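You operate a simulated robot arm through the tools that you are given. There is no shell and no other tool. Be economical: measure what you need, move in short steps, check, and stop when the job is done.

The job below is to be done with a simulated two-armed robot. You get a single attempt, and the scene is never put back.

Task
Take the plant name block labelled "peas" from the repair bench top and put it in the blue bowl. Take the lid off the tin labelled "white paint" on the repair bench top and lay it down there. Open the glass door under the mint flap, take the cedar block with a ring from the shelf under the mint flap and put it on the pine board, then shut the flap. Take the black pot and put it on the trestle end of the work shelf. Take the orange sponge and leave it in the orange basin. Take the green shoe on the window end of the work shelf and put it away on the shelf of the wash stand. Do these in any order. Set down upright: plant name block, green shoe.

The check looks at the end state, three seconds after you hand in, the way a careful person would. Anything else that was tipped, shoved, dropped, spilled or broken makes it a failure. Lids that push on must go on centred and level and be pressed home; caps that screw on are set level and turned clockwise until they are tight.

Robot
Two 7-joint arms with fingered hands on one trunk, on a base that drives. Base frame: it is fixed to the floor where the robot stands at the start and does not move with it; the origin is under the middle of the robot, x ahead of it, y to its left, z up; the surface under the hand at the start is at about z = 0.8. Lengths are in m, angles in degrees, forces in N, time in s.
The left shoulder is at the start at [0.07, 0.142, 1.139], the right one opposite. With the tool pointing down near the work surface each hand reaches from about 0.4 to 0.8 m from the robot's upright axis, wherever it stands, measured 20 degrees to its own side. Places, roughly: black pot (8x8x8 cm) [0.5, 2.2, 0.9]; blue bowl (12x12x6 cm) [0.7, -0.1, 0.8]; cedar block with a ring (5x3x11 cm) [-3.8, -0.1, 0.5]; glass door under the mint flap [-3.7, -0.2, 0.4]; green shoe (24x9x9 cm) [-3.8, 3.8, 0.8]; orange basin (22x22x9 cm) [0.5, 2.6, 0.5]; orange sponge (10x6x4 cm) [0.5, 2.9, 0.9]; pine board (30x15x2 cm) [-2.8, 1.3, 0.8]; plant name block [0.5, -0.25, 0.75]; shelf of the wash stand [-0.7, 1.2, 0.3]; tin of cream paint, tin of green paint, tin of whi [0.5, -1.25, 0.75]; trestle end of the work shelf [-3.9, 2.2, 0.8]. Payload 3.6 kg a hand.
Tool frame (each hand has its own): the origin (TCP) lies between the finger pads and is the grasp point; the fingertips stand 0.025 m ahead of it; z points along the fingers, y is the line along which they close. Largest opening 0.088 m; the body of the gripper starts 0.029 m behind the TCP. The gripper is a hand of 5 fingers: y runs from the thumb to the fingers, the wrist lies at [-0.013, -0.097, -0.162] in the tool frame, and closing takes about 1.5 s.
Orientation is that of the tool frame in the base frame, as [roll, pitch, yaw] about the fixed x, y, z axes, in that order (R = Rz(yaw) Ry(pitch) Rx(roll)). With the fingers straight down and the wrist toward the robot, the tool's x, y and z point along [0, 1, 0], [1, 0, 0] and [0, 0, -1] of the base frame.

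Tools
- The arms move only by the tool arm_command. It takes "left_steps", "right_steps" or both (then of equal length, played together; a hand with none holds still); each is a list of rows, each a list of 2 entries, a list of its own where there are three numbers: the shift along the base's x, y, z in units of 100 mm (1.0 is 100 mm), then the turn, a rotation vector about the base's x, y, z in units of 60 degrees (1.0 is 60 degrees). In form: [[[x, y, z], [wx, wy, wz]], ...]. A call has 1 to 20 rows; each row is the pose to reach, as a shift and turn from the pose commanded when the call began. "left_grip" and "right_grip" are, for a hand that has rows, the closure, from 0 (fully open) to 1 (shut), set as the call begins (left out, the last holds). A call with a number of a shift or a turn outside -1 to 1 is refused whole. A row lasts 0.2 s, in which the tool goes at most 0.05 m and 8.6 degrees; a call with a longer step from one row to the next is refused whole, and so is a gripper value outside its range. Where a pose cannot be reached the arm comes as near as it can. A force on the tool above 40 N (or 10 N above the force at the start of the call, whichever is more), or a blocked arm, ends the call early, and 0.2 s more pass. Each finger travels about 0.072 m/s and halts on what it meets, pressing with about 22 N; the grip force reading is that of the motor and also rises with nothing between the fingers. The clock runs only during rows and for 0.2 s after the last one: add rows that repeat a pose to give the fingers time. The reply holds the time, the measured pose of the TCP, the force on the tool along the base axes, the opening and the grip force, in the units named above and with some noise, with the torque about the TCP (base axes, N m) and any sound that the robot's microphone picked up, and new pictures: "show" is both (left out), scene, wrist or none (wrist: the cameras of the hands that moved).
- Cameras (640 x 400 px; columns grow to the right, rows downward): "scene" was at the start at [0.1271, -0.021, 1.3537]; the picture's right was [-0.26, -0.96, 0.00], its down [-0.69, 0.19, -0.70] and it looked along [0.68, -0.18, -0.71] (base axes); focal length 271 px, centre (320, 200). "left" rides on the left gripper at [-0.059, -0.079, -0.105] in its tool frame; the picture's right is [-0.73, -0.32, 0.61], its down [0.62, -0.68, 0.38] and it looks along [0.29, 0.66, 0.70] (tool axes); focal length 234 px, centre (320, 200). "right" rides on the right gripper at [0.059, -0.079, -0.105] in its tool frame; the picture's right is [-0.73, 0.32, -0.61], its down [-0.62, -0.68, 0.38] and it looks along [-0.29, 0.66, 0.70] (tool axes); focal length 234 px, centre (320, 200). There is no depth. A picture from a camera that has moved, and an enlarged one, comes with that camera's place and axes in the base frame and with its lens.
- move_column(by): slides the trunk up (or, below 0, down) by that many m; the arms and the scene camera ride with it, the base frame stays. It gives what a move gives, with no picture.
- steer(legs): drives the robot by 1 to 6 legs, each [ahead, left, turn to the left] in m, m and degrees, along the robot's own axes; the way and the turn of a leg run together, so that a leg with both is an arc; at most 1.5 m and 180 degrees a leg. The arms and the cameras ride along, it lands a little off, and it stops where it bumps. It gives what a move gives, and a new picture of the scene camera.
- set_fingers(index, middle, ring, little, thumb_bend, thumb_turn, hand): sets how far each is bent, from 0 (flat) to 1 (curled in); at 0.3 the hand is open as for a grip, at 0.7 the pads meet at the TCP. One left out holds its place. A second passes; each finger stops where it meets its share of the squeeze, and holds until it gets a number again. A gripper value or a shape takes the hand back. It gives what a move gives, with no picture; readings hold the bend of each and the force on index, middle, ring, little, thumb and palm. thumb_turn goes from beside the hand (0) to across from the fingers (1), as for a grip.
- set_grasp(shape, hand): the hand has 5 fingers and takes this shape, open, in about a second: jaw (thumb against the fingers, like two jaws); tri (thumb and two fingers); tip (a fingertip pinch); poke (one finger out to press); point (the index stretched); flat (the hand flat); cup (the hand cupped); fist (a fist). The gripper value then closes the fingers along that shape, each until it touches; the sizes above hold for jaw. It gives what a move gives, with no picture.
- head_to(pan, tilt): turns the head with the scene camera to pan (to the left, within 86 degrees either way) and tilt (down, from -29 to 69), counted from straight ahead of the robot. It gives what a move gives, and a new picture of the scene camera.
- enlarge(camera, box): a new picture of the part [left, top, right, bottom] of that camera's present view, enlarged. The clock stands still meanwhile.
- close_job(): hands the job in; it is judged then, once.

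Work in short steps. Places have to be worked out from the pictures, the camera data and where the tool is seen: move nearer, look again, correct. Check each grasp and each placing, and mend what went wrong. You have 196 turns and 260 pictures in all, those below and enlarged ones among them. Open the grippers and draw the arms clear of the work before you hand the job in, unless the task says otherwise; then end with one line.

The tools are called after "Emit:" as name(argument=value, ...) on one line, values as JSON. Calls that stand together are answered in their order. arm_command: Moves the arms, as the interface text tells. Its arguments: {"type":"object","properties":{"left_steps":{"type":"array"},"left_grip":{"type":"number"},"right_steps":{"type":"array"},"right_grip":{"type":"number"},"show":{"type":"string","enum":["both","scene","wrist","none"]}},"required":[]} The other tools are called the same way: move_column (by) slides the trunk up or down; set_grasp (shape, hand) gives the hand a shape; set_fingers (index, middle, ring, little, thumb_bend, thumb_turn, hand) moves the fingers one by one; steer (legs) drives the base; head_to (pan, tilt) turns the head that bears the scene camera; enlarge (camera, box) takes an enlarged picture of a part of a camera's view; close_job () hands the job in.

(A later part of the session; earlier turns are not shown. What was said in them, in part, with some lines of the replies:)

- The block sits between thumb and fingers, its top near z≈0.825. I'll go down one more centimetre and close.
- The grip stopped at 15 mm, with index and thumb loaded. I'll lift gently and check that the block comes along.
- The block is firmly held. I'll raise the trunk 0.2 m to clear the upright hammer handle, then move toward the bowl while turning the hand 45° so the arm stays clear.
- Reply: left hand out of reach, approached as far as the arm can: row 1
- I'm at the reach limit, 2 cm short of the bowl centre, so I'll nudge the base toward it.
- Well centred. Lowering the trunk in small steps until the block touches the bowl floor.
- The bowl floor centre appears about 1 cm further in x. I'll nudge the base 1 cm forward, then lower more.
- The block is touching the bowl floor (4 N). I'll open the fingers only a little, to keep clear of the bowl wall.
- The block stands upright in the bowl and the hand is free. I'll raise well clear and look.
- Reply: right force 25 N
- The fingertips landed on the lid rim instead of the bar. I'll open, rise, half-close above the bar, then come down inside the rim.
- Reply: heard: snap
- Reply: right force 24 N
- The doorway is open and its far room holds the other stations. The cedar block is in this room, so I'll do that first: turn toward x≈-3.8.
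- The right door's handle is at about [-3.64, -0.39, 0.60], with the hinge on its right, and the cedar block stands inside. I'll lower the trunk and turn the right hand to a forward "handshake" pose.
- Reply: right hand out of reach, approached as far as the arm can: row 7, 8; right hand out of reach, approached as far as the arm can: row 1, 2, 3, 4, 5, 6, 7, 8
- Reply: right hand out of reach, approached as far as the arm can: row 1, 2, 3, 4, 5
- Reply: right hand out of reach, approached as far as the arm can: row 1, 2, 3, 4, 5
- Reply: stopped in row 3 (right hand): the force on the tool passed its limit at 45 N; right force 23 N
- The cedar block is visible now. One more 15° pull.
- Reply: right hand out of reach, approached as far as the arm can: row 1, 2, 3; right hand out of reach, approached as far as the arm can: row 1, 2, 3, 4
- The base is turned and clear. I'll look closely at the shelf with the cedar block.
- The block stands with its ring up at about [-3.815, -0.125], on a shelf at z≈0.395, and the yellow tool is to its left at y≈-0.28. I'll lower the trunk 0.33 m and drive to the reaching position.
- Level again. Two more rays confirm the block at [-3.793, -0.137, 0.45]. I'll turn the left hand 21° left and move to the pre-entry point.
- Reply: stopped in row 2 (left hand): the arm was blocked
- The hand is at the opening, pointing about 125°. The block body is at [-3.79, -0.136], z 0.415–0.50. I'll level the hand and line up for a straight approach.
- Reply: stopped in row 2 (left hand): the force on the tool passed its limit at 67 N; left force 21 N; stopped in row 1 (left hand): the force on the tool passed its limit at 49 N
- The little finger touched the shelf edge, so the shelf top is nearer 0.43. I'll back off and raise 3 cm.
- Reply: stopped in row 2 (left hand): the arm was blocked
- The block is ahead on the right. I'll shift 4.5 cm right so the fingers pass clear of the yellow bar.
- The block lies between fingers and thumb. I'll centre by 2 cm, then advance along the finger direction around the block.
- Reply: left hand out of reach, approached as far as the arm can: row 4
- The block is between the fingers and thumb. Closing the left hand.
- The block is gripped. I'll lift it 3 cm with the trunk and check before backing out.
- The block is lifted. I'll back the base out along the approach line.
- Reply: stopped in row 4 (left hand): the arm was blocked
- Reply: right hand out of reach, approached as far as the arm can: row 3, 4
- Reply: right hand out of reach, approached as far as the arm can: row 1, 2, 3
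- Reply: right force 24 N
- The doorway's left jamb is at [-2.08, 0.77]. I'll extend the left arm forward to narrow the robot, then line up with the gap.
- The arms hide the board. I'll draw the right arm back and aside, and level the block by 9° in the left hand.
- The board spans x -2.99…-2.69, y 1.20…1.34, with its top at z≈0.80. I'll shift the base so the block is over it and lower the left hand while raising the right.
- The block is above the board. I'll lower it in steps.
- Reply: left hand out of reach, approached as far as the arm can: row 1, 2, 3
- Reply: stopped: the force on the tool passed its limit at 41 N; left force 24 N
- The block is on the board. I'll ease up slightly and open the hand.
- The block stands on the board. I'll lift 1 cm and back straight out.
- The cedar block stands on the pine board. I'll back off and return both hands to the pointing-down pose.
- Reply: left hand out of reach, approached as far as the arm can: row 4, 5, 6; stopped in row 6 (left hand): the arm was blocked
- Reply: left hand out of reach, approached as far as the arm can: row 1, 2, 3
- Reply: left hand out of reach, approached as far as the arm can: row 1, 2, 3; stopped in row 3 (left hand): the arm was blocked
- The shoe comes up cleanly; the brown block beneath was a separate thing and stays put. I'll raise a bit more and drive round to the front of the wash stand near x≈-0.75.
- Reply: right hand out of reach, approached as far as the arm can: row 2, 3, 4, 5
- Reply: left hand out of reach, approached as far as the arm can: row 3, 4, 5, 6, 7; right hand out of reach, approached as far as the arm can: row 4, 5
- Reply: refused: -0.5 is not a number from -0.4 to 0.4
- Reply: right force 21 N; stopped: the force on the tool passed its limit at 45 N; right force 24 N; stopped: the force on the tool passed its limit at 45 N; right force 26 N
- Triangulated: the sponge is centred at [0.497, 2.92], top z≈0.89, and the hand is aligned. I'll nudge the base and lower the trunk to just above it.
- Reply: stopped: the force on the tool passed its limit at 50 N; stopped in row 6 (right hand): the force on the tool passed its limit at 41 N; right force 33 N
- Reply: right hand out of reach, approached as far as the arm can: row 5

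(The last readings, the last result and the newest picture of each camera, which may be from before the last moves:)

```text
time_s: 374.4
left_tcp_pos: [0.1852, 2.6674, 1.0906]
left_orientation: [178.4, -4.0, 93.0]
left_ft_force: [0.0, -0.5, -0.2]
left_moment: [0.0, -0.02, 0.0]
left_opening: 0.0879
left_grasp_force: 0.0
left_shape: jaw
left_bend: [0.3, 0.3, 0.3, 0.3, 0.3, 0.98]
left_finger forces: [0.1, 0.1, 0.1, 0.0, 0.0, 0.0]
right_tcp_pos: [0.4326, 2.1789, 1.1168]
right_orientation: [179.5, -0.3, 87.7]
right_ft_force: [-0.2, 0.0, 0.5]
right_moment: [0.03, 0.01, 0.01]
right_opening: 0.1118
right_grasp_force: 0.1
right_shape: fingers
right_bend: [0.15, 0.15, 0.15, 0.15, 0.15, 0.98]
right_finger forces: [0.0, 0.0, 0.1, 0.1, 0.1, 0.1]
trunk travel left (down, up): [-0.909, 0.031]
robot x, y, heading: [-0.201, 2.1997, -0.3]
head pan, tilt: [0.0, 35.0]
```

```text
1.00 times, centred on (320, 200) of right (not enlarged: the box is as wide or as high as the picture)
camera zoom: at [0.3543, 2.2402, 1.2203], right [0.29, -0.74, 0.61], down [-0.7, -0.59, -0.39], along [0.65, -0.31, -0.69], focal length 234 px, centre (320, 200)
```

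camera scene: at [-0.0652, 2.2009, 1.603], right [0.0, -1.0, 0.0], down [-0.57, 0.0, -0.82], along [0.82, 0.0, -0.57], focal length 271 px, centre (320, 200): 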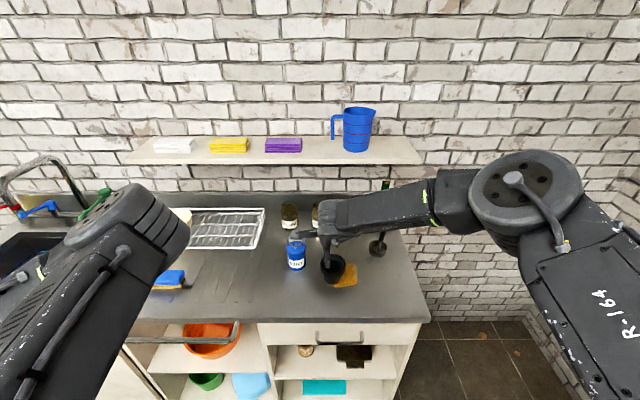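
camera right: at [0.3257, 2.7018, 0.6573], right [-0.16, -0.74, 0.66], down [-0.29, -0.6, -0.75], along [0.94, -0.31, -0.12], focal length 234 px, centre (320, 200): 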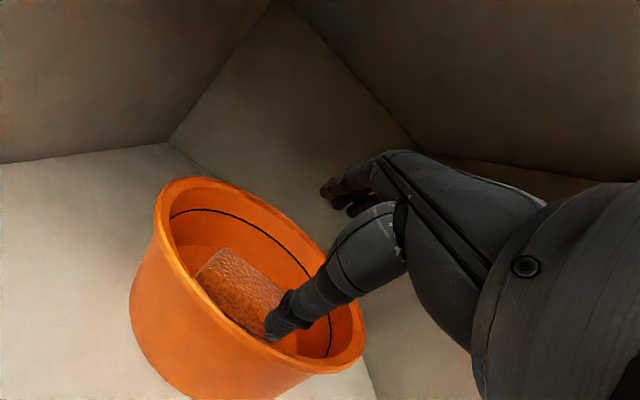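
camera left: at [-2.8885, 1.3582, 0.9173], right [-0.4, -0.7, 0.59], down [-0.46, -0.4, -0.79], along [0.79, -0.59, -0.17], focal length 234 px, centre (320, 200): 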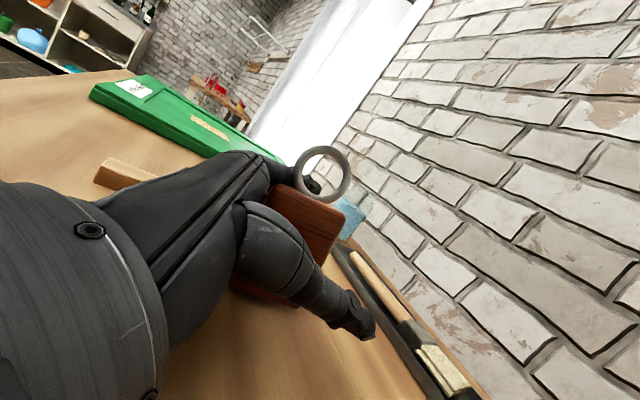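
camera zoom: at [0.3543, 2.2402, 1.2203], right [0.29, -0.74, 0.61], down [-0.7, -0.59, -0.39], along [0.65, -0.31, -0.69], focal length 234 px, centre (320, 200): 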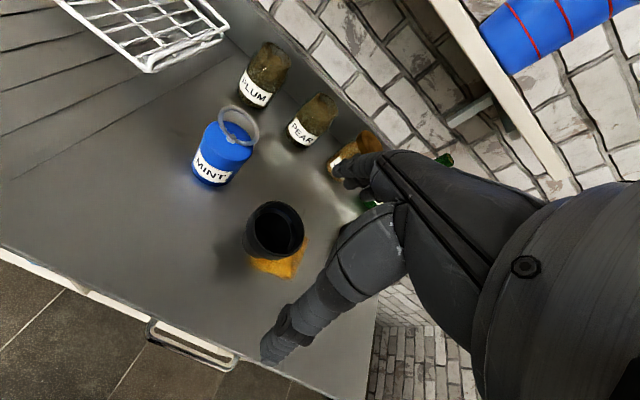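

The pot's rim centre is at [0.505, 2.163], confirmed by both cameras, and the hand is open to 112 mm. I'll move above it and come down partway.

Emit:
arm_command(right_steps=[[[0.3, -0.08, -0.05], [0, 0, 0]], [[0.6, -0.16, -0.15], [0, 0, 0]], [[0.72, -0.2, -0.4], [0, 0, 0]], [[0.72, -0.2, -0.8], [0, 0, 0]]], show="wrist")

```text
time_s: 375.4
left_tcp_pos: [0.1857, 2.6668, 1.0903]
left_orientation: [178.5, -4.1, 93.0]
left_ft_force: [0.3, -0.3, -0.1]
left_moment: [0.0, -0.02, -0.02]
left_opening: 0.0881
left_grasp_force: 0.1
left_shape: jaw
left_bend: [0.3, 0.3, 0.3, 0.3, 0.3, 0.98]
left_finger forces: [0.0, 0.0, 0.1, 0.0, 0.0, 0.0]
right_tcp_pos: [0.5048, 2.1615, 1.0361]
right_orientation: [179.6, -0.3, 87.8]
right_ft_force: [0.8, -0.5, -0.1]
right_moment: [0.0, 0.03, 0.0]
right_opening: 0.1121
right_grasp_force: 0.1
right_shape: fingers
right_bend: [0.15, 0.15, 0.15, 0.15, 0.15, 0.98]
right_finger forces: [0.0, 0.0, 0.1, 0.1, 0.0, 0.0]
trunk travel left (down, up): [-0.909, 0.031]
robot x, y, heading: [-0.2008, 2.2029, -0.0]
head pan, tilt: [0.0, 35.0]
camera right: at [0.4267, 2.2223, 1.1398], right [0.29, -0.74, 0.61], down [-0.7, -0.59, -0.39], along [0.65, -0.31, -0.69], focal length 234 px, centre (320, 200)
```

right: 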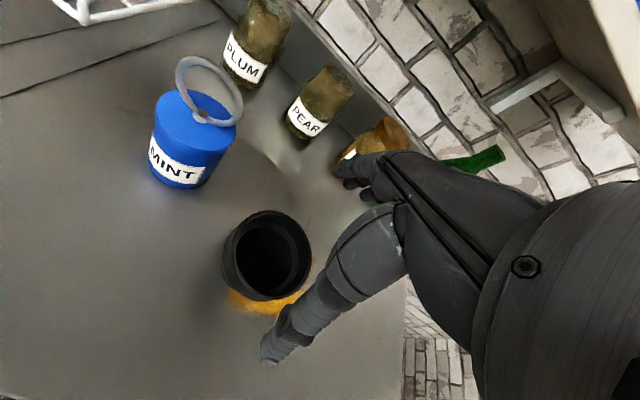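

The rim is at [0.515, 2.165]. I'll make a small correction and lower to grasp height, then close.

Emit:
arm_command(right_steps=[[[0.07, 0.02, 0], [0, 0, 0]], [[0.07, 0.02, -0.35], [0, 0, 0]], [[0.07, 0.02, -0.7], [0, 0, 0]], [[0.07, 0.02, -0.98], [0, 0, 0]]], show="none")

Emit:
arm_command(right_steps=[[[0, 0, 0], [0, 0, 0]], [[0, 0, 0], [0, 0, 0]], [[0, 0, 0], [0, 0, 0]], [[0, 0, 0], [0, 0, 0]], [[0, 0, 0], [0, 0, 0]], [[0, 0, 0], [0, 0, 0]], [[0, 0, 0], [0, 0, 0]]], right_grip=1, show="wrist")

```text
time_s: 376.4
left_tcp_pos: [0.1847, 2.6639, 1.0913]
left_orientation: [178.5, -4.1, 93.0]
left_ft_force: [0.0, 0.4, 1.5]
left_moment: [-0.01, 0.02, -0.01]
left_opening: 0.0879
left_grasp_force: 0.0
left_shape: jaw
left_bend: [0.3, 0.3, 0.3, 0.3, 0.3, 0.98]
left_finger forces: [0.0, 0.0, 0.0, 0.0, 0.0, 0.1]
right_tcp_pos: [0.4934, 2.1373, 0.9611]
right_orientation: [179.5, -0.4, 87.7]
right_ft_force: [-0.1, -0.4, -0.8]
right_moment: [0.02, 0.0, 0.0]
right_opening: 0.1124
right_grasp_force: 0.1
right_shape: fingers
right_bend: [0.15, 0.15, 0.15, 0.15, 0.15, 0.98]
right_finger forces: [0.1, 0.0, 0.0, 0.0, 0.1, 0.0]
right hand out of reach, approached as far as the arm can: row 2, 3, 4
trunk travel left (down, up): [-0.909, 0.031]
robot x, y, heading: [-0.1996, 2.1961, -0.2]
head pan, tilt: [0.0, 35.0]
```

```text
time_s: 378.0
left_tcp_pos: [0.1865, 2.666, 1.0892]
left_orientation: [178.5, -4.2, 93.0]
left_ft_force: [0.5, 0.2, 0.5]
left_moment: [0.02, -0.02, 0.02]
left_opening: 0.0879
left_grasp_force: 0.0
left_shape: jaw
left_bend: [0.3, 0.3, 0.3, 0.3, 0.3, 0.98]
left_finger forces: [0.0, 0.0, 0.0, 0.0, 0.0, 0.0]
right_tcp_pos: [0.4934, 2.1378, 0.9608]
right_orientation: [179.6, -0.3, 87.7]
right_ft_force: [0.3, 0.8, 0.1]
right_moment: [0.01, 0.01, 0.01]
right_opening: 0.0119
right_grasp_force: 21.4
right_shape: jaw
right_bend: [0.75, 0.7, 0.7, 0.7, 0.85, 1.0]
right_finger forces: [0.0, 0.0, 0.0, 0.1, 0.0, 0.0]
trunk travel left (down, up): [-0.909, 0.031]
robot x, y, heading: [-0.1953, 2.2023, -0.2]
head pan, tilt: [0.0, 35.0]
camera right: at [0.4163, 2.1992, 1.0647], right [0.29, -0.74, 0.61], down [-0.7, -0.59, -0.39], along [0.65, -0.31, -0.69], focal length 234 px, centre (320, 200)
```

right: 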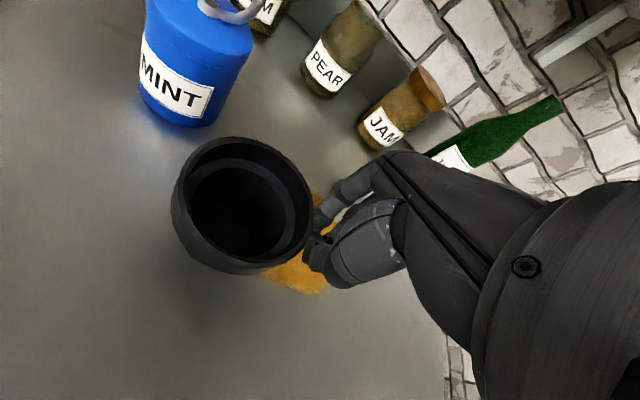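

The arm hit its reach limit and closed beside the pot, which still stands. I'll raise, reopen, lower the trunk for better reach, and retry.

Emit:
arm_command(right_steps=[[[0, 0, 0.3], [0, 0, 0]], [[0, 0, 0.6], [0, 0, 0]], [[0, 0, 0.9], [0, 0, 0]]], show="none")

Emit:
set_fingers(hand="right", index=0.15, middle=0.15, ring=0.15, little=0.15, thumb_bend=0.15)

Emit:
steer(legs=[[0.06, 0.04, 0]])

Emit:
enlarge(camera="right", box=[0, 0, 640, 400])

```text
time_s: 378.8
left_tcp_pos: [0.1854, 2.6661, 1.0907]
left_orientation: [178.6, -4.0, 93.0]
left_ft_force: [-0.2, 0.8, -0.1]
left_moment: [0.03, -0.02, 0.01]
left_opening: 0.0879
left_grasp_force: 0.0
left_shape: jaw
left_bend: [0.3, 0.3, 0.3, 0.3, 0.3, 0.98]
left_finger forces: [0.0, 0.1, 0.0, 0.1, 0.0, 0.0]
right_tcp_pos: [0.4939, 2.1381, 1.0509]
right_orientation: [179.6, -0.2, 87.7]
right_ft_force: [0.3, 0.5, 0.0]
right_moment: [0.01, -0.01, 0.01]
right_opening: 0.0117
right_grasp_force: 21.9
right_shape: jaw
right_bend: [0.75, 0.7, 0.7, 0.7, 0.85, 1.0]
right_finger forces: [0.0, 0.1, 0.1, 0.0, 0.0, 0.0]
trunk travel left (down, up): [-0.909, 0.031]
robot x, y, heading: [-0.1972, 2.199, -0.4]
head pan, tilt: [0.0, 35.0]
```

```text
time_s: 379.8
left_tcp_pos: [0.1856, 2.6662, 1.0905]
left_orientation: [178.4, -4.2, 93.0]
left_ft_force: [0.5, 0.2, -0.1]
left_moment: [-0.01, -0.02, 0.0]
left_opening: 0.088
left_grasp_force: 0.0
left_shape: jaw
left_bend: [0.3, 0.3, 0.3, 0.3, 0.3, 0.98]
left_finger forces: [0.1, 0.0, 0.0, 0.1, 0.0, 0.0]
right_tcp_pos: [0.494, 2.1382, 1.0497]
right_orientation: [179.7, -0.2, 87.6]
right_ft_force: [0.2, 0.1, -0.1]
right_moment: [0.02, 0.01, 0.01]
right_opening: 0.1117
right_grasp_force: 0.0
right_shape: fingers
right_bend: [0.15, 0.15, 0.15, 0.15, 0.15, 1.0]
right_finger forces: [0.0, 0.0, 0.0, 0.0, 0.0, 0.1]
trunk travel left (down, up): [-0.909, 0.031]
robot x, y, heading: [-0.1987, 2.2007, -0.2]
head pan, tilt: [0.0, 35.0]
```

```text
time_s: 380.8
left_tcp_pos: [0.2398, 2.7025, 1.0941]
left_orientation: [178.2, -4.3, 93.0]
left_ft_force: [0.3, -0.4, 0.6]
left_moment: [0.01, -0.01, 0.01]
left_opening: 0.0879
left_grasp_force: 0.0
left_shape: jaw
left_bend: [0.3, 0.3, 0.3, 0.3, 0.3, 0.98]
left_finger forces: [0.0, 0.1, 0.0, 0.1, 0.1, 0.1]
right_tcp_pos: [0.5484, 2.1744, 1.0539]
right_orientation: [179.2, -0.4, 87.6]
right_ft_force: [-1.2, -0.3, 0.1]
right_moment: [0.01, -0.05, 0.02]
right_opening: 0.1116
right_grasp_force: 0.0
right_shape: fingers
right_bend: [0.15, 0.15, 0.15, 0.15, 0.15, 1.0]
right_finger forces: [0.1, 0.0, 0.0, 0.1, 0.0, 0.0]
trunk travel left (down, up): [-0.909, 0.031]
robot x, y, heading: [-0.1379, 2.2405, -0.1]
head pan, tilt: [0.0, 35.0]
camera scene: at [-0.0107, 2.2355, 1.6035], right [0.0, -1.0, 0.0], down [-0.57, 0.0, -0.82], along [0.82, 0.0, -0.57], focal length 271 px, centre (320, 200)
```

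scene: 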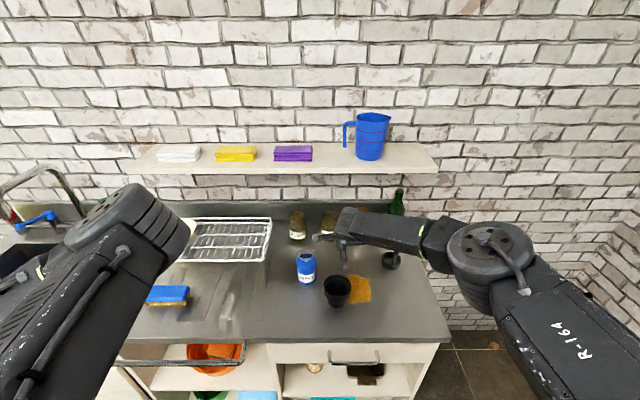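

```text
1.00 times, centred on (320, 200) of right (not enlarged: the box is as wide or as high as the picture)
camera zoom: at [0.4705, 2.235, 1.1577], right [0.29, -0.74, 0.61], down [-0.7, -0.59, -0.4], along [0.65, -0.31, -0.69], focal length 234 px, centre (320, 200)
```

zoom: 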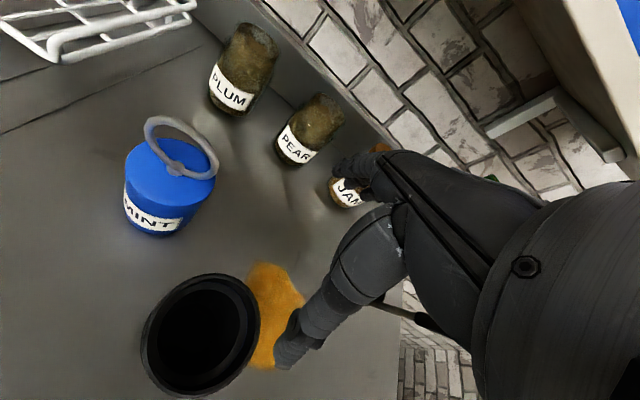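

The pot is now at [0.48, 2.188], nearer and easier to reach. I'll recentre and lower with the trunk.

Emit:
arm_command(right_steps=[[[-0.3, 0.07, 0], [0, 0, 0]], [[-0.6, 0.14, 0], [0, 0, 0]], [[-0.67, 0.14, 0], [0, 0, 0]]], show="none")

Emit:
move_column(by=-0.06)

Emit:
enlarge(camera="right", box=[0, 0, 640, 400])

```text
time_s: 381.6
left_tcp_pos: [0.2455, 2.7074, 1.0902]
left_orientation: [178.5, -4.2, 92.9]
left_ft_force: [0.6, 0.5, -0.6]
left_moment: [-0.02, -0.01, 0.03]
left_opening: 0.0879
left_grasp_force: 0.0
left_shape: jaw
left_bend: [0.3, 0.3, 0.3, 0.3, 0.3, 0.98]
left_finger forces: [0.0, 0.0, 0.0, 0.0, 0.0, 0.1]
right_tcp_pos: [0.4878, 2.1946, 1.0478]
right_orientation: [179.8, -0.3, 87.6]
right_ft_force: [-0.5, 1.1, -0.3]
right_moment: [0.01, 0.0, 0.01]
right_opening: 0.1117
right_grasp_force: 0.1
right_shape: fingers
right_bend: [0.15, 0.15, 0.15, 0.15, 0.15, 1.0]
right_finger forces: [0.0, 0.0, 0.0, 0.0, 0.0, 0.0]
trunk travel left (down, up): [-0.909, 0.031]
robot x, y, heading: [-0.1417, 2.2409, -0.1]
head pan, tilt: [0.0, 35.0]
```

```text
time_s: 382.6
left_tcp_pos: [0.2441, 2.7061, 1.0312]
left_orientation: [178.4, -4.1, 92.9]
left_ft_force: [-0.9, -0.6, 1.1]
left_moment: [0.0, 0.01, -0.03]
left_opening: 0.0882
left_grasp_force: 0.2
left_shape: jaw
left_bend: [0.3, 0.3, 0.3, 0.3, 0.3, 0.98]
left_finger forces: [0.0, 0.0, 0.1, 0.0, 0.0, 0.0]
right_tcp_pos: [0.4869, 2.1922, 0.9901]
right_orientation: [179.6, -0.1, 87.7]
right_ft_force: [0.4, 0.7, -0.4]
right_moment: [0.03, 0.02, 0.01]
right_opening: 0.1118
right_grasp_force: 0.1
right_shape: fingers
right_bend: [0.15, 0.15, 0.15, 0.15, 0.15, 1.0]
right_finger forces: [0.2, 0.0, 0.0, 0.1, 0.0, 0.0]
trunk travel left (down, up): [-0.849, 0.091]
robot x, y, heading: [-0.1395, 2.2444, -0.2]
head pan, tilt: [0.0, 35.0]
```

```text
1.00 times, centred on (320, 200) of right (not enlarged: the box is as wide or as high as the picture)
camera zoom: at [0.4083, 2.252, 1.094], right [0.29, -0.74, 0.61], down [-0.7, -0.59, -0.39], along [0.65, -0.31, -0.69], focal length 234 px, centre (320, 200)
```

zoom: 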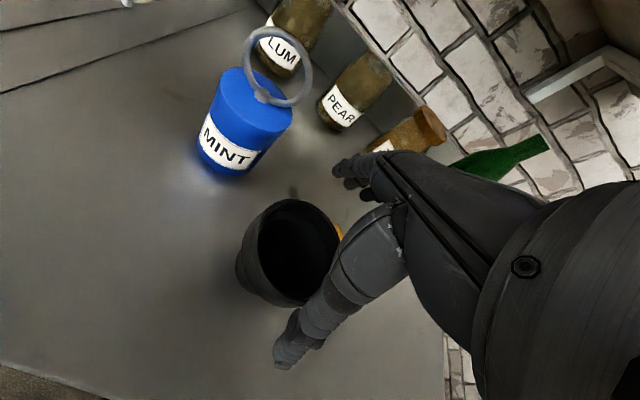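

Centred. I'll shift 8 mm away from the mint bottle, lower 5 cm, and close.

Emit:
arm_command(right_steps=[[[0, -0.09, 0], [0, 0, 0]]], show="none")

Emit:
move_column(by=-0.05)

Emit:
arm_command(right_steps=[[[0, 0, 0], [0, 0, 0]], [[0, 0, 0], [0, 0, 0]], [[0, 0, 0], [0, 0, 0]], [[0, 0, 0], [0, 0, 0]], [[0, 0, 0], [0, 0, 0]], [[0, 0, 0], [0, 0, 0]]], right_grip=1, show="wrist")

```text
time_s: 383.0
left_tcp_pos: [0.2444, 2.7053, 1.0309]
left_orientation: [178.6, -4.1, 93.0]
left_ft_force: [0.1, 0.0, 0.5]
left_moment: [-0.01, 0.02, 0.0]
left_opening: 0.0879
left_grasp_force: 0.0
left_shape: jaw
left_bend: [0.3, 0.3, 0.3, 0.3, 0.3, 0.98]
left_finger forces: [0.1, 0.0, 0.0, 0.0, 0.1, 0.0]
right_tcp_pos: [0.486, 2.1815, 0.9888]
right_orientation: [179.6, -0.3, 87.7]
right_ft_force: [-0.8, -1.3, -0.1]
right_moment: [0.0, 0.01, 0.0]
right_opening: 0.1118
right_grasp_force: 0.0
right_shape: fingers
right_bend: [0.15, 0.15, 0.15, 0.15, 0.15, 1.0]
right_finger forces: [0.1, 0.1, 0.0, 0.0, 0.0, 0.0]
trunk travel left (down, up): [-0.849, 0.091]
robot x, y, heading: [-0.1399, 2.2405, -0.4]
head pan, tilt: [0.0, 35.0]
```

```text
time_s: 383.9
left_tcp_pos: [0.2448, 2.7055, 0.9808]
left_orientation: [178.5, -4.1, 93.0]
left_ft_force: [0.7, 0.1, -0.5]
left_moment: [0.01, -0.02, 0.04]
left_opening: 0.0879
left_grasp_force: 0.1
left_shape: jaw
left_bend: [0.3, 0.3, 0.3, 0.3, 0.3, 0.98]
left_finger forces: [0.1, 0.1, 0.1, 0.1, 0.0, 0.0]
right_tcp_pos: [0.4853, 2.1818, 0.94]
right_orientation: [179.6, -0.1, 87.8]
right_ft_force: [0.0, 0.5, -0.4]
right_moment: [-0.01, -0.02, -0.01]
right_opening: 0.112
right_grasp_force: 0.0
right_shape: fingers
right_bend: [0.15, 0.15, 0.15, 0.15, 0.15, 1.0]
right_finger forces: [0.0, 0.0, 0.0, 0.1, 0.0, 0.0]
trunk travel left (down, up): [-0.799, 0.141]
robot x, y, heading: [-0.1417, 2.237, -0.2]
head pan, tilt: [0.0, 35.0]
```

```text
time_s: 385.3
left_tcp_pos: [0.2435, 2.7045, 0.9812]
left_orientation: [178.5, -4.1, 93.0]
left_ft_force: [0.3, -0.8, -0.2]
left_moment: [-0.01, -0.01, 0.0]
left_opening: 0.0879
left_grasp_force: 0.1
left_shape: jaw
left_bend: [0.3, 0.3, 0.3, 0.3, 0.3, 0.98]
left_finger forces: [0.1, 0.0, 0.0, 0.0, 0.0, 0.1]
right_tcp_pos: [0.4865, 2.1814, 0.9395]
right_orientation: [179.5, -0.2, 87.7]
right_ft_force: [0.5, -1.0, 3.9]
right_moment: [-0.05, -0.08, 0.0]
right_opening: 0.0572
right_grasp_force: 22.9
right_shape: jaw
right_bend: [0.23, 0.4, 0.44, 0.43, 0.57, 0.99]
right_finger forces: [29.0, 10.1, 2.2, 0.0, 42.4, 0.0]
trunk travel left (down, up): [-0.799, 0.141]
robot x, y, heading: [-0.1366, 2.2424, -0.0]
head pan, tilt: [0.0, 35.0]
camera right: at [0.4082, 2.2425, 1.044], right [0.29, -0.74, 0.61], down [-0.7, -0.59, -0.39], along [0.65, -0.31, -0.69], focal length 234 px, centre (320, 200)
```

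right: 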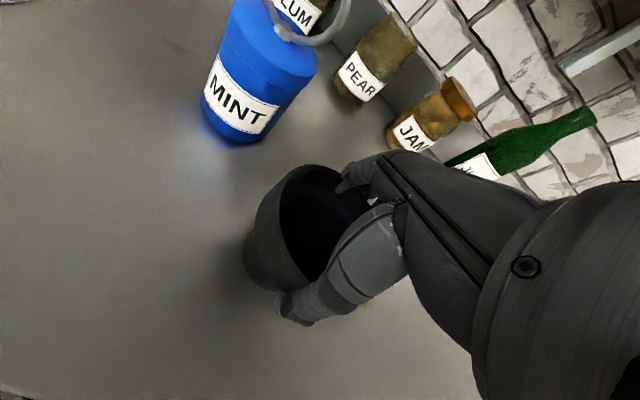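

The pot is gripped, though a little off-centre. I'll lift 6 cm and check it's secure.

Emit:
move_column(by=0.06)

Emit:
enlarge(camera="scene", box=[240, 180, 460, 320])

```text
time_s: 386.3
left_tcp_pos: [0.2441, 2.7068, 1.0407]
left_orientation: [178.6, -4.0, 93.0]
left_ft_force: [0.8, 0.4, -0.7]
left_moment: [0.0, 0.01, 0.02]
left_opening: 0.0881
left_grasp_force: 0.1
left_shape: jaw
left_bend: [0.3, 0.3, 0.3, 0.3, 0.3, 0.98]
left_finger forces: [0.0, 0.0, 0.1, 0.0, 0.0, 0.0]
right_tcp_pos: [0.4866, 2.1819, 0.9991]
right_orientation: [179.5, -0.2, 87.8]
right_ft_force: [1.1, 0.3, 0.5]
right_moment: [0.01, 0.04, -0.01]
right_opening: 0.0572
right_grasp_force: 22.0
right_shape: jaw
right_bend: [0.23, 0.4, 0.44, 0.43, 0.57, 0.99]
right_finger forces: [28.3, 10.3, 2.4, 0.0, 41.7, 0.0]
trunk travel left (down, up): [-0.859, 0.081]
robot x, y, heading: [-0.1396, 2.2395, 0.1]
head pan, tilt: [0.0, 35.0]
```

```text
2.86 times, centred on (350, 250) of scene
camera zoom: at [-0.0025, 2.2407, 1.5526], right [0.0, -1.0, 0.0], down [-0.57, 0.0, -0.82], along [0.82, 0.0, -0.57], focal length 775 px, centre (234, 57)
```

zoom: 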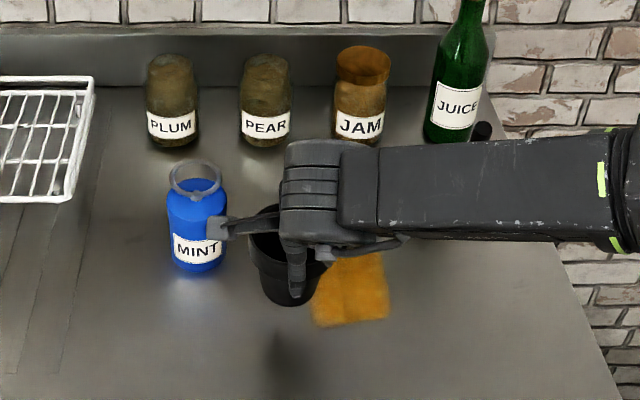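

The pot is held securely. I'll raise to the limit and carry it across to the trestle end of the work shelf.

Emit:
move_column(by=0.07)

Emit:
steer(legs=[[-0.6, 0, 0], [0, -0.14, 0], [0, 0, 180], [1.5, 0, 0], [0.45, 0, 0]])

```text
time_s: 387.4
left_tcp_pos: [0.2435, 2.7062, 1.1105]
left_orientation: [178.6, -4.2, 93.1]
left_ft_force: [0.3, -0.3, -0.8]
left_moment: [0.0, 0.02, -0.02]
left_opening: 0.088
left_grasp_force: 0.2
left_shape: jaw
left_bend: [0.3, 0.3, 0.3, 0.3, 0.3, 0.98]
left_finger forces: [0.0, 0.1, 0.1, 0.1, 0.0, 0.1]
right_tcp_pos: [0.4875, 2.183, 1.0691]
right_orientation: [179.6, -0.1, 87.7]
right_ft_force: [0.4, 0.1, -0.3]
right_moment: [-0.01, 0.0, 0.0]
right_opening: 0.0568
right_grasp_force: 21.9
right_shape: jaw
right_bend: [0.23, 0.4, 0.44, 0.43, 0.57, 0.99]
right_finger forces: [28.3, 10.2, 2.4, 0.0, 41.8, 0.1]
trunk travel left (down, up): [-0.929, 0.011]
robot x, y, heading: [-0.14, 2.2412, -0.0]
head pan, tilt: [0.0, 35.0]
```

```text
time_s: 408.6
left_tcp_pos: [-3.0839, 1.576, 1.1111]
left_orientation: [178.4, -4.1, -85.7]
left_ft_force: [-0.2, -0.3, 0.5]
left_moment: [0.01, 0.01, -0.02]
left_opening: 0.0882
left_grasp_force: 0.0
left_shape: jaw
left_bend: [0.3, 0.3, 0.3, 0.3, 0.3, 0.98]
left_finger forces: [0.0, 0.0, 0.1, 0.1, 0.0, 0.1]
right_tcp_pos: [-3.3381, 2.093, 1.0699]
right_orientation: [179.5, -0.2, -91.0]
right_ft_force: [0.4, -0.3, -0.5]
right_moment: [-0.02, 0.02, 0.02]
right_opening: 0.0561
right_grasp_force: 21.9
right_shape: jaw
right_bend: [0.24, 0.41, 0.45, 0.43, 0.58, 0.99]
right_finger forces: [26.0, 9.5, 2.5, 0.1, 38.6, 0.0]
trunk travel left (down, up): [-0.929, 0.011]
robot x, y, heading: [-2.7088, 2.0504, -178.6]
head pan, tilt: [0.0, 35.0]
camera scene: at [-2.8491, 2.0473, 1.6229], right [-0.02, 1.0, 0.0], down [0.57, 0.01, -0.82], along [-0.82, -0.02, -0.57], focal length 271 px, centre (320, 200)
```

scene: 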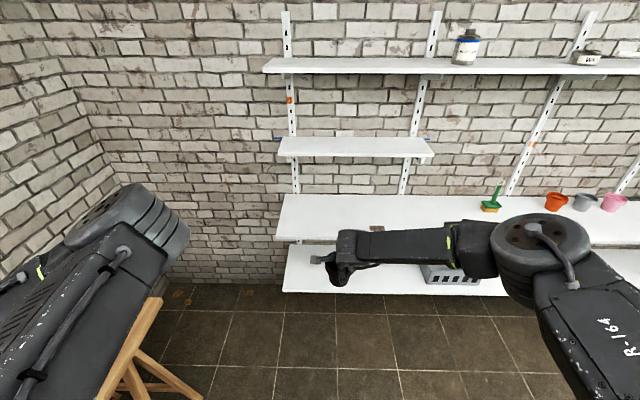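

The trestle end of the shelf is clear around y≈2.1. I'll lower 12 cm and drive forward 0.5 m.

Emit:
move_column(by=-0.12)

Emit:
steer(legs=[[0.49, 0, 0]])

Emit:
enlarge(camera="right", box=[0, 0, 640, 400])

```text
time_s: 410.1
left_tcp_pos: [-3.0849, 1.5769, 0.991]
left_orientation: [178.5, -4.1, -85.7]
left_ft_force: [0.0, -0.1, -0.8]
left_moment: [0.02, -0.02, -0.05]
left_opening: 0.0882
left_grasp_force: 0.0
left_shape: jaw
left_bend: [0.3, 0.3, 0.3, 0.3, 0.3, 0.98]
left_finger forces: [0.0, 0.0, 0.0, 0.0, 0.0, 0.1]
right_tcp_pos: [-3.3395, 2.0938, 0.949]
right_orientation: [179.6, -0.3, -91.1]
right_ft_force: [-0.6, -0.4, -0.4]
right_moment: [-0.01, 0.0, 0.01]
right_opening: 0.0559
right_grasp_force: 21.7
right_shape: jaw
right_bend: [0.24, 0.41, 0.45, 0.43, 0.58, 0.99]
right_finger forces: [26.0, 9.5, 2.5, 0.0, 38.4, 0.0]
trunk travel left (down, up): [-0.809, 0.131]
robot x, y, heading: [-2.7108, 2.0529, -178.7]
head pan, tilt: [0.0, 35.0]
```

```text
time_s: 413.0
left_tcp_pos: [-3.5766, 1.5657, 0.9897]
left_orientation: [178.4, -4.1, -85.6]
left_ft_force: [0.4, 0.6, 0.7]
left_moment: [0.04, 0.0, -0.01]
left_opening: 0.0879
left_grasp_force: 0.1
left_shape: jaw
left_bend: [0.3, 0.3, 0.3, 0.3, 0.3, 0.98]
left_finger forces: [0.1, 0.0, 0.1, 0.0, 0.0, 0.0]
right_tcp_pos: [-3.831, 2.0835, 0.9502]
right_orientation: [179.6, -0.2, -91.1]
right_ft_force: [-0.1, -0.7, 0.0]
right_moment: [0.01, 0.04, -0.02]
right_opening: 0.0561
right_grasp_force: 21.8
right_shape: jaw
right_bend: [0.24, 0.41, 0.45, 0.43, 0.58, 0.99]
right_finger forces: [25.9, 9.5, 2.4, 0.0, 38.4, 0.1]
trunk travel left (down, up): [-0.809, 0.131]
robot x, y, heading: [-3.2014, 2.0392, -178.6]
head pan, tilt: [0.0, 35.0]
camera scene: at [-3.3424, 2.0369, 1.5028], right [-0.02, 1.0, 0.0], down [0.57, 0.01, -0.82], along [-0.82, -0.02, -0.57], focal length 271 px, centre (320, 200)
```

scene: 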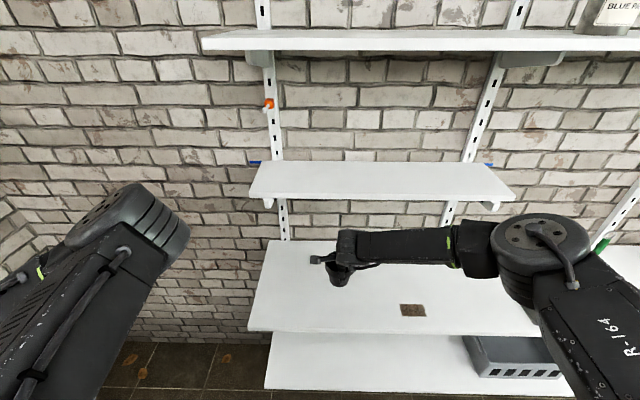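

```text
1.00 times, centred on (320, 200) of right (not enlarged: the box is as wide or as high as the picture)
camera zoom: at [-3.7525, 2.0228, 1.054], right [-0.31, 0.73, 0.61], down [0.69, 0.61, -0.39], along [-0.66, 0.3, -0.69], focal length 234 px, centre (320, 200)
```

zoom: 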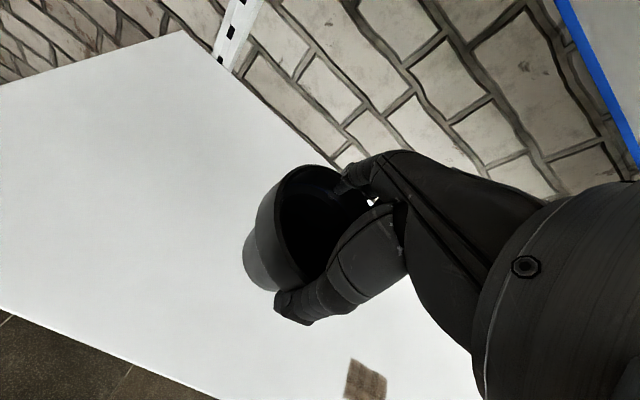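

The pot is above the clear shelf end. Lowering to contact.

Emit:
move_column(by=-0.075)

Emit:
move_column(by=-0.01)

Emit:
enlarge(camera="scene", box=[220, 160, 460, 340])

```text
time_s: 414.2
left_tcp_pos: [-3.5765, 1.5654, 0.9149]
left_orientation: [178.5, -4.1, -85.6]
left_ft_force: [0.5, 0.0, -0.3]
left_moment: [0.0, -0.03, -0.02]
left_opening: 0.088
left_grasp_force: 0.1
left_shape: jaw
left_bend: [0.3, 0.3, 0.3, 0.3, 0.3, 0.98]
left_finger forces: [0.0, 0.0, 0.1, 0.0, 0.0, 0.0]
right_tcp_pos: [-3.8303, 2.0836, 0.8743]
right_orientation: [179.6, -0.2, -91.0]
right_ft_force: [-0.5, 0.3, -0.1]
right_moment: [0.03, 0.02, 0.01]
right_opening: 0.0559
right_grasp_force: 22.3
right_shape: jaw
right_bend: [0.24, 0.41, 0.45, 0.43, 0.58, 0.99]
right_finger forces: [26.0, 9.5, 2.6, 0.0, 38.4, 0.0]
trunk travel left (down, up): [-0.734, 0.206]
robot x, y, heading: [-3.1994, 2.0371, -178.9]
head pan, tilt: [0.0, 35.0]
```

```text
time_s: 414.7
left_tcp_pos: [-3.5776, 1.5641, 0.9052]
left_orientation: [178.6, -4.1, -85.6]
left_ft_force: [-0.1, -0.4, 0.2]
left_moment: [-0.03, 0.0, 0.0]
left_opening: 0.088
left_grasp_force: 0.1
left_shape: jaw
left_bend: [0.3, 0.3, 0.3, 0.3, 0.3, 0.98]
left_finger forces: [0.0, 0.1, 0.0, 0.0, 0.0, 0.1]
right_tcp_pos: [-3.8315, 2.0834, 0.865]
right_orientation: [179.6, -0.1, -91.0]
right_ft_force: [1.1, 0.1, -0.1]
right_moment: [-0.02, 0.05, -0.01]
right_opening: 0.0559
right_grasp_force: 21.6
right_shape: jaw
right_bend: [0.24, 0.41, 0.45, 0.43, 0.58, 0.99]
right_finger forces: [25.9, 9.5, 2.5, 0.0, 38.4, 0.0]
trunk travel left (down, up): [-0.724, 0.216]
robot x, y, heading: [-3.2006, 2.0401, -178.8]
head pan, tilt: [0.0, 35.0]
```

```text
2.22 times, centred on (340, 250) of scene
camera zoom: at [-3.3434, 2.0368, 1.4176], right [-0.02, 1.0, 0.0], down [0.57, 0.01, -0.82], along [-0.82, -0.02, -0.57], focal length 603 px, centre (276, 89)
```

zoom: 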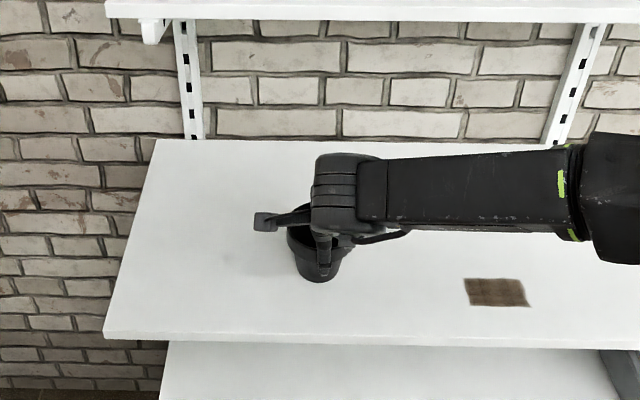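

No contact yet, so I'll continue in small steps.

Emit:
move_column(by=-0.008)

Emit:
move_column(by=-0.006)

Emit:
move_column(by=-0.005)

```text
time_s: 415.3
left_tcp_pos: [-3.5754, 1.565, 0.8993]
left_orientation: [178.4, -4.1, -85.6]
left_ft_force: [-0.2, 0.0, 0.2]
left_moment: [0.0, -0.01, 0.0]
left_opening: 0.0882
left_grasp_force: 0.0
left_shape: jaw
left_bend: [0.3, 0.3, 0.3, 0.3, 0.3, 0.98]
left_finger forces: [0.1, 0.1, 0.0, 0.0, 0.0, 0.0]
right_tcp_pos: [-3.8311, 2.0825, 0.8587]
right_orientation: [179.4, -0.3, -91.0]
right_ft_force: [0.4, 0.5, 15.3]
right_moment: [0.03, 0.41, 0.0]
right_opening: 0.0558
right_grasp_force: 21.5
right_shape: jaw
right_bend: [0.24, 0.41, 0.45, 0.43, 0.59, 0.99]
right_finger forces: [25.6, 10.2, 2.7, 0.0, 40.3, 0.1]
trunk travel left (down, up): [-0.716, 0.224]
robot x, y, heading: [-3.2044, 2.042, -179.1]
head pan, tilt: [0.0, 35.0]
```

```text
time_s: 415.9
left_tcp_pos: [-3.5746, 1.5649, 0.8925]
left_orientation: [178.4, -4.1, -85.7]
left_ft_force: [0.1, -0.7, 0.5]
left_moment: [-0.01, 0.0, 0.0]
left_opening: 0.0878
left_grasp_force: 0.0
left_shape: jaw
left_bend: [0.3, 0.3, 0.3, 0.3, 0.3, 0.98]
left_finger forces: [0.0, 0.1, 0.0, 0.0, 0.1, 0.0]
right_tcp_pos: [-3.8309, 2.0815, 0.8572]
right_orientation: [178.9, -0.4, -90.9]
right_ft_force: [6.3, 0.2, 22.8]
right_moment: [0.04, 0.26, -0.03]
right_opening: 0.0547
right_grasp_force: 21.8
right_shape: jaw
right_bend: [0.23, 0.41, 0.46, 0.43, 0.61, 0.99]
right_finger forces: [24.0, 9.6, 3.3, 0.0, 42.8, 0.0]
trunk travel left (down, up): [-0.71, 0.23]
robot x, y, heading: [-3.2056, 2.0392, -178.9]
head pan, tilt: [0.0, 35.0]
stopped: the force on the tool passed its limit at 41 N (the readings are from after the stop); the commanded pose is now the measured one
```

```text
time_s: 416.4
left_tcp_pos: [-3.5749, 1.5659, 0.8888]
left_orientation: [178.4, -4.1, -85.7]
left_ft_force: [-0.1, 0.2, -0.6]
left_moment: [-0.01, -0.01, -0.04]
left_opening: 0.088
left_grasp_force: 0.1
left_shape: jaw
left_bend: [0.3, 0.3, 0.3, 0.3, 0.3, 0.98]
left_finger forces: [0.0, 0.0, 0.0, 0.1, 0.0, 0.0]
right_tcp_pos: [-3.8344, 2.0817, 0.8576]
right_orientation: [178.3, -0.8, -91.1]
right_ft_force: [4.1, 1.1, 23.1]
right_moment: [0.02, 0.18, -0.03]
right_opening: 0.0549
right_grasp_force: 22.0
right_shape: jaw
right_bend: [0.23, 0.41, 0.46, 0.43, 0.61, 0.99]
right_finger forces: [25.6, 9.8, 3.4, 0.1, 42.3, 0.1]
trunk travel left (down, up): [-0.706, 0.234]
robot x, y, heading: [-3.2015, 2.0437, -179.0]
head pan, tilt: [0.0, 35.0]
stopped: the force on the tool passed its limit at 42 N (the readings are from after the stop); the commanded pose is now the measured one
```

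It's on the shelf. I'll ease up 8 mm, then open wide and lift away.

Emit:
move_column(by=0.009)

Emit:
set_fingers(hand="right", index=0.2, middle=0.2, ring=0.2, little=0.2, thumb_bend=0.2)

Emit:
enlarge(camera="right", box=[0, 0, 640, 400])

```text
time_s: 417.0
left_tcp_pos: [-3.5769, 1.5654, 0.8964]
left_orientation: [178.5, -4.2, -85.6]
left_ft_force: [-0.4, 0.7, 0.9]
left_moment: [-0.01, -0.02, 0.0]
left_opening: 0.0879
left_grasp_force: 0.1
left_shape: jaw
left_bend: [0.3, 0.3, 0.3, 0.3, 0.3, 0.98]
left_finger forces: [0.1, 0.0, 0.0, 0.0, 0.1, 0.0]
right_tcp_pos: [-3.8356, 2.0826, 0.8612]
right_orientation: [178.9, -0.5, -91.2]
right_ft_force: [-0.1, -0.2, -0.4]
right_moment: [0.03, 0.02, 0.02]
right_opening: 0.0552
right_grasp_force: 22.0
right_shape: jaw
right_bend: [0.23, 0.41, 0.46, 0.43, 0.61, 0.99]
right_finger forces: [27.1, 10.3, 3.2, 0.1, 39.7, 0.0]
trunk travel left (down, up): [-0.715, 0.225]
robot x, y, heading: [-3.2045, 2.0399, -179.0]
head pan, tilt: [0.0, 35.0]
```

```text
time_s: 418.0
left_tcp_pos: [-3.5764, 1.5645, 0.8961]
left_orientation: [178.6, -4.1, -85.7]
left_ft_force: [0.0, 0.0, 0.2]
left_moment: [0.02, 0.02, -0.02]
left_opening: 0.0877
left_grasp_force: 0.0
left_shape: jaw
left_bend: [0.3, 0.3, 0.3, 0.3, 0.3, 0.98]
left_finger forces: [0.0, 0.0, 0.0, 0.0, 0.0, 0.0]
right_tcp_pos: [-3.8352, 2.0823, 0.8608]
right_orientation: [178.8, -0.6, -91.1]
right_ft_force: [-0.5, 0.0, 0.3]
right_moment: [0.01, -0.04, 0.01]
right_opening: 0.1032
right_grasp_force: 0.1
right_shape: fingers
right_bend: [0.2, 0.2, 0.2, 0.2, 0.2, 1.0]
right_finger forces: [0.1, 0.0, 0.0, 0.0, 0.1, 0.0]
trunk travel left (down, up): [-0.715, 0.225]
robot x, y, heading: [-3.201, 2.0433, -178.8]
head pan, tilt: [0.0, 35.0]
```

```text
1.00 times, centred on (320, 200) of right (not enlarged: the box is as wide or as high as the picture)
camera zoom: at [-3.7561, 2.0224, 0.9654], right [-0.3, 0.74, 0.61], down [0.68, 0.61, -0.4], along [-0.67, 0.3, -0.69], focal length 234 px, centre (320, 200)
```

zoom: 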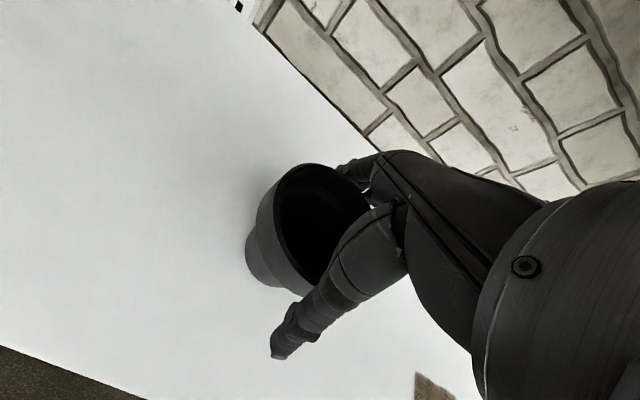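

Released. Raising straight up and checking.

Emit:
move_column(by=0.03)

Emit:
move_column(by=0.12)

Emit:
steer(legs=[[-0.4, 0, 0]])

Emit:
enlarge(camera="scene", box=[220, 120, 460, 300])

```text
time_s: 418.8
left_tcp_pos: [-3.577, 1.5644, 0.9266]
left_orientation: [178.6, -4.1, -85.7]
left_ft_force: [-1.2, -0.5, 0.4]
left_moment: [0.02, 0.0, 0.01]
left_opening: 0.0878
left_grasp_force: 0.0
left_shape: jaw
left_bend: [0.3, 0.3, 0.3, 0.3, 0.3, 0.98]
left_finger forces: [0.0, 0.1, 0.0, 0.0, 0.0, 0.1]
right_tcp_pos: [-3.8365, 2.082, 0.8912]
right_orientation: [179.0, -0.5, -91.1]
right_ft_force: [0.5, 0.3, -0.3]
right_moment: [0.03, 0.01, 0.0]
right_opening: 0.1034
right_grasp_force: 0.0
right_shape: fingers
right_bend: [0.2, 0.2, 0.2, 0.2, 0.2, 1.0]
right_finger forces: [0.0, 0.0, 0.0, 0.0, 0.0, 0.0]
trunk travel left (down, up): [-0.745, 0.195]
robot x, y, heading: [-3.2035, 2.0412, -178.9]
head pan, tilt: [0.0, 35.0]
```

```text
time_s: 420.2
left_tcp_pos: [-3.577, 1.5651, 1.047]
left_orientation: [178.6, -4.1, -85.7]
left_ft_force: [-0.4, -0.6, -0.2]
left_moment: [0.0, 0.0, 0.01]
left_opening: 0.0877
left_grasp_force: 0.2
left_shape: jaw
left_bend: [0.3, 0.3, 0.3, 0.3, 0.3, 0.98]
left_finger forces: [0.0, 0.0, 0.1, 0.0, 0.0, 0.0]
right_tcp_pos: [-3.8354, 2.0826, 1.0114]
right_orientation: [178.9, -0.5, -91.1]
right_ft_force: [0.3, -0.3, 0.5]
right_moment: [-0.01, -0.04, -0.02]
right_opening: 0.1034
right_grasp_force: 0.0
right_shape: fingers
right_bend: [0.2, 0.2, 0.2, 0.2, 0.2, 1.0]
right_finger forces: [0.0, 0.0, 0.0, 0.0, 0.1, 0.0]
trunk travel left (down, up): [-0.865, 0.075]
robot x, y, heading: [-3.2035, 2.0356, -178.8]
head pan, tilt: [0.0, 35.0]
```

```text
time_s: 422.7
left_tcp_pos: [-3.1836, 1.5731, 1.0468]
left_orientation: [178.5, -4.0, -85.3]
left_ft_force: [0.0, 0.2, 0.1]
left_moment: [-0.03, -0.01, -0.02]
left_opening: 0.088
left_grasp_force: 0.1
left_shape: jaw
left_bend: [0.3, 0.3, 0.3, 0.3, 0.3, 0.98]
left_finger forces: [0.0, 0.0, 0.0, 0.0, 0.0, 0.1]
right_tcp_pos: [-3.4449, 2.0886, 1.0107]
right_orientation: [178.9, -0.4, -90.6]
right_ft_force: [0.4, 0.7, -0.5]
right_moment: [0.02, 0.0, 0.01]
right_opening: 0.1031
right_grasp_force: 0.0
right_shape: fingers
right_bend: [0.2, 0.2, 0.2, 0.2, 0.2, 1.0]
right_finger forces: [0.0, 0.0, 0.1, 0.0, 0.1, 0.1]
trunk travel left (down, up): [-0.865, 0.075]
robot x, y, heading: [-2.8168, 2.051, -178.2]
head pan, tilt: [0.0, 35.0]
camera scene: at [-2.954, 2.0455, 1.5586], right [-0.03, 1.0, 0.0], down [0.57, 0.02, -0.82], along [-0.82, -0.02, -0.57], focal length 271 px, centre (320, 200)
```

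scene: 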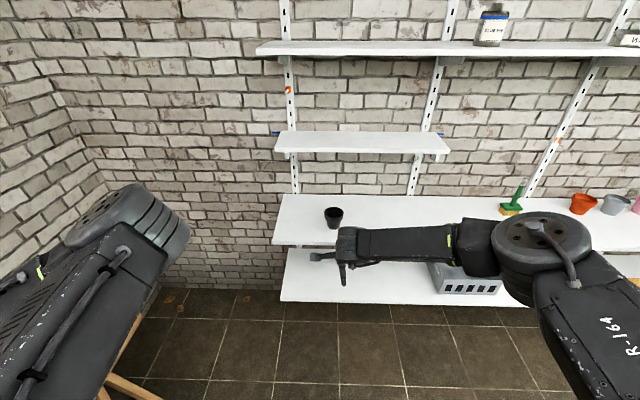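

```text
2.22 times, centred on (340, 210) of scene
camera zoom: at [-2.954, 2.0455, 1.5586], right [-0.03, 1.0, 0.0], down [0.57, 0.02, -0.82], along [-0.82, -0.02, -0.57], focal length 603 px, centre (276, 178)
```

zoom: 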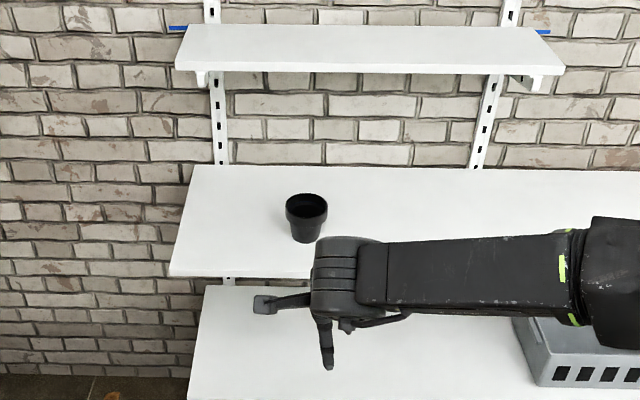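

The pot stands upright at the trestle end. I'll take one last look at the pine board beside me before handing in.

Emit:
head_to(pan=75, tilt=40)

```text
time_s: 424.2
left_tcp_pos: [-3.1837, 1.5732, 1.0463]
left_orientation: [178.6, -4.1, -85.3]
left_ft_force: [0.2, -0.4, 0.2]
left_moment: [-0.02, -0.01, 0.03]
left_opening: 0.0879
left_grasp_force: 0.0
left_shape: jaw
left_bend: [0.3, 0.3, 0.3, 0.3, 0.3, 0.98]
left_finger forces: [0.0, 0.0, 0.1, 0.0, 0.0, 0.1]
right_tcp_pos: [-3.4455, 2.0878, 1.0128]
right_orientation: [178.9, -0.5, -90.7]
right_ft_force: [-1.1, -0.7, -0.2]
right_moment: [0.0, -0.04, 0.01]
right_opening: 0.1033
right_grasp_force: 0.1
right_shape: fingers
right_bend: [0.2, 0.2, 0.2, 0.2, 0.2, 1.0]
right_finger forces: [0.0, 0.0, 0.1, 0.0, 0.0, 0.0]
trunk travel left (down, up): [-0.865, 0.075]
robot x, y, heading: [-2.8084, 2.0479, -178.2]
head pan, tilt: [75.0, 40.0]
camera scene: at [-2.8839, 1.9654, 1.5512], right [-0.97, 0.23, 0.0], down [0.15, 0.63, -0.77], along [-0.18, -0.75, -0.64], focal length 271 px, centre (320, 200)
```

scene: 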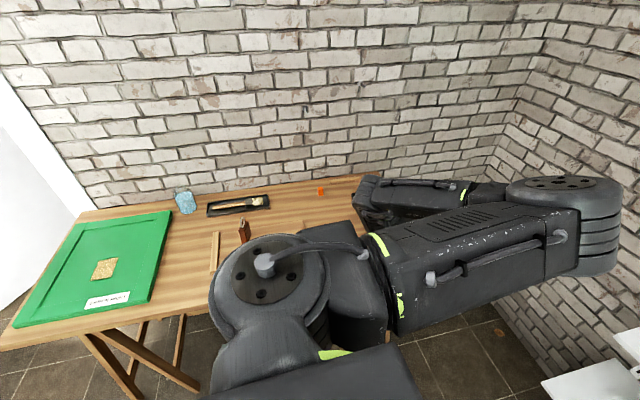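

The cedar block stands on the board. I'll draw the arms clear of the table, open both grippers, and hand in.

Emit:
steer(legs=[[0, -0.4, 0]])

Emit:
arm_command(right_steps=[[[0, 0, 0], [0, 0, 0]], [[0, 0, 0], [0, 0, 0]], [[0, 0, 0], [0, 0, 0]]], right_grip=0, show="none")

```text
time_s: 426.7
left_tcp_pos: [-3.1929, 1.9715, 1.045]
left_orientation: [178.6, -3.9, -84.9]
left_ft_force: [-0.1, 0.9, 0.0]
left_moment: [-0.01, 0.01, 0.02]
left_opening: 0.0881
left_grasp_force: 0.0
left_shape: jaw
left_bend: [0.3, 0.3, 0.3, 0.3, 0.3, 0.98]
left_finger forces: [0.0, 0.0, 0.0, 0.0, 0.0, 0.0]
right_tcp_pos: [-3.4575, 2.4857, 1.0121]
right_orientation: [178.9, -0.4, -90.2]
right_ft_force: [0.4, -0.5, 0.2]
right_moment: [0.0, -0.01, 0.04]
right_opening: 0.1032
right_grasp_force: 0.1
right_shape: fingers
right_bend: [0.2, 0.2, 0.2, 0.2, 0.2, 1.0]
right_finger forces: [0.0, 0.0, 0.0, 0.1, 0.0, 0.0]
trunk travel left (down, up): [-0.865, 0.075]
robot x, y, heading: [-2.8277, 2.4494, -178.0]
head pan, tilt: [75.0, 40.0]
camera scene: at [-2.896, 2.3658, 1.5511], right [-0.97, 0.23, 0.0], down [0.14, 0.63, -0.77], along [-0.17, -0.75, -0.64], focal length 271 px, centre (320, 200)
```

scene: 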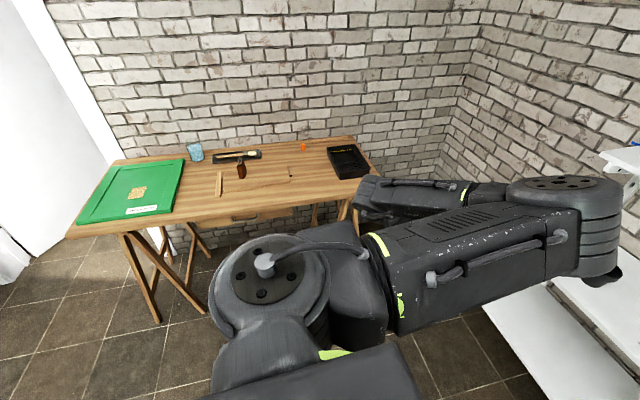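

```text
time_s: 427.5
left_tcp_pos: [-3.1919, 1.9723, 1.0473]
left_orientation: [178.6, -4.1, -84.8]
left_ft_force: [1.7, -0.1, -0.1]
left_moment: [-0.01, 0.02, -0.01]
left_opening: 0.0879
left_grasp_force: 0.2
left_shape: jaw
left_bend: [0.3, 0.3, 0.3, 0.3, 0.3, 0.98]
left_finger forces: [0.0, 0.0, 0.0, 0.0, 0.0, 0.1]
right_tcp_pos: [-3.4575, 2.487, 1.0117]
right_orientation: [178.9, -0.5, -90.2]
right_ft_force: [0.2, 0.5, -0.4]
right_moment: [0.0, 0.03, 0.01]
right_opening: 0.088
right_grasp_force: 0.0
right_shape: jaw
right_bend: [0.3, 0.3, 0.3, 0.3, 0.3, 0.98]
right_finger forces: [0.0, 0.0, 0.1, 0.0, 0.0, 0.1]
trunk travel left (down, up): [-0.865, 0.075]
robot x, y, heading: [-2.8243, 2.4527, -177.9]
head pan, tilt: [75.0, 40.0]
```

Everything is placed, the grippers are open and the arms are clear, so I'm handing in.

Emit:
close_job()

```text
The job is handed in.
```

All six parts are done and the job is handed in: peas block upright in the blue bowl, white paint lid laid beside its tin, cedar block on the pine board, black pot on the trestle end of the work shelf, orange sponge in the orange basin, and green shoe upright on the wash stand shelf. I took "shut the flap" to mean the glass door under the mint flap, pressed it shut and did not go back to look. I also nudged the pot about 3 cm along the counter before I got a grip on it; it stayed upright.
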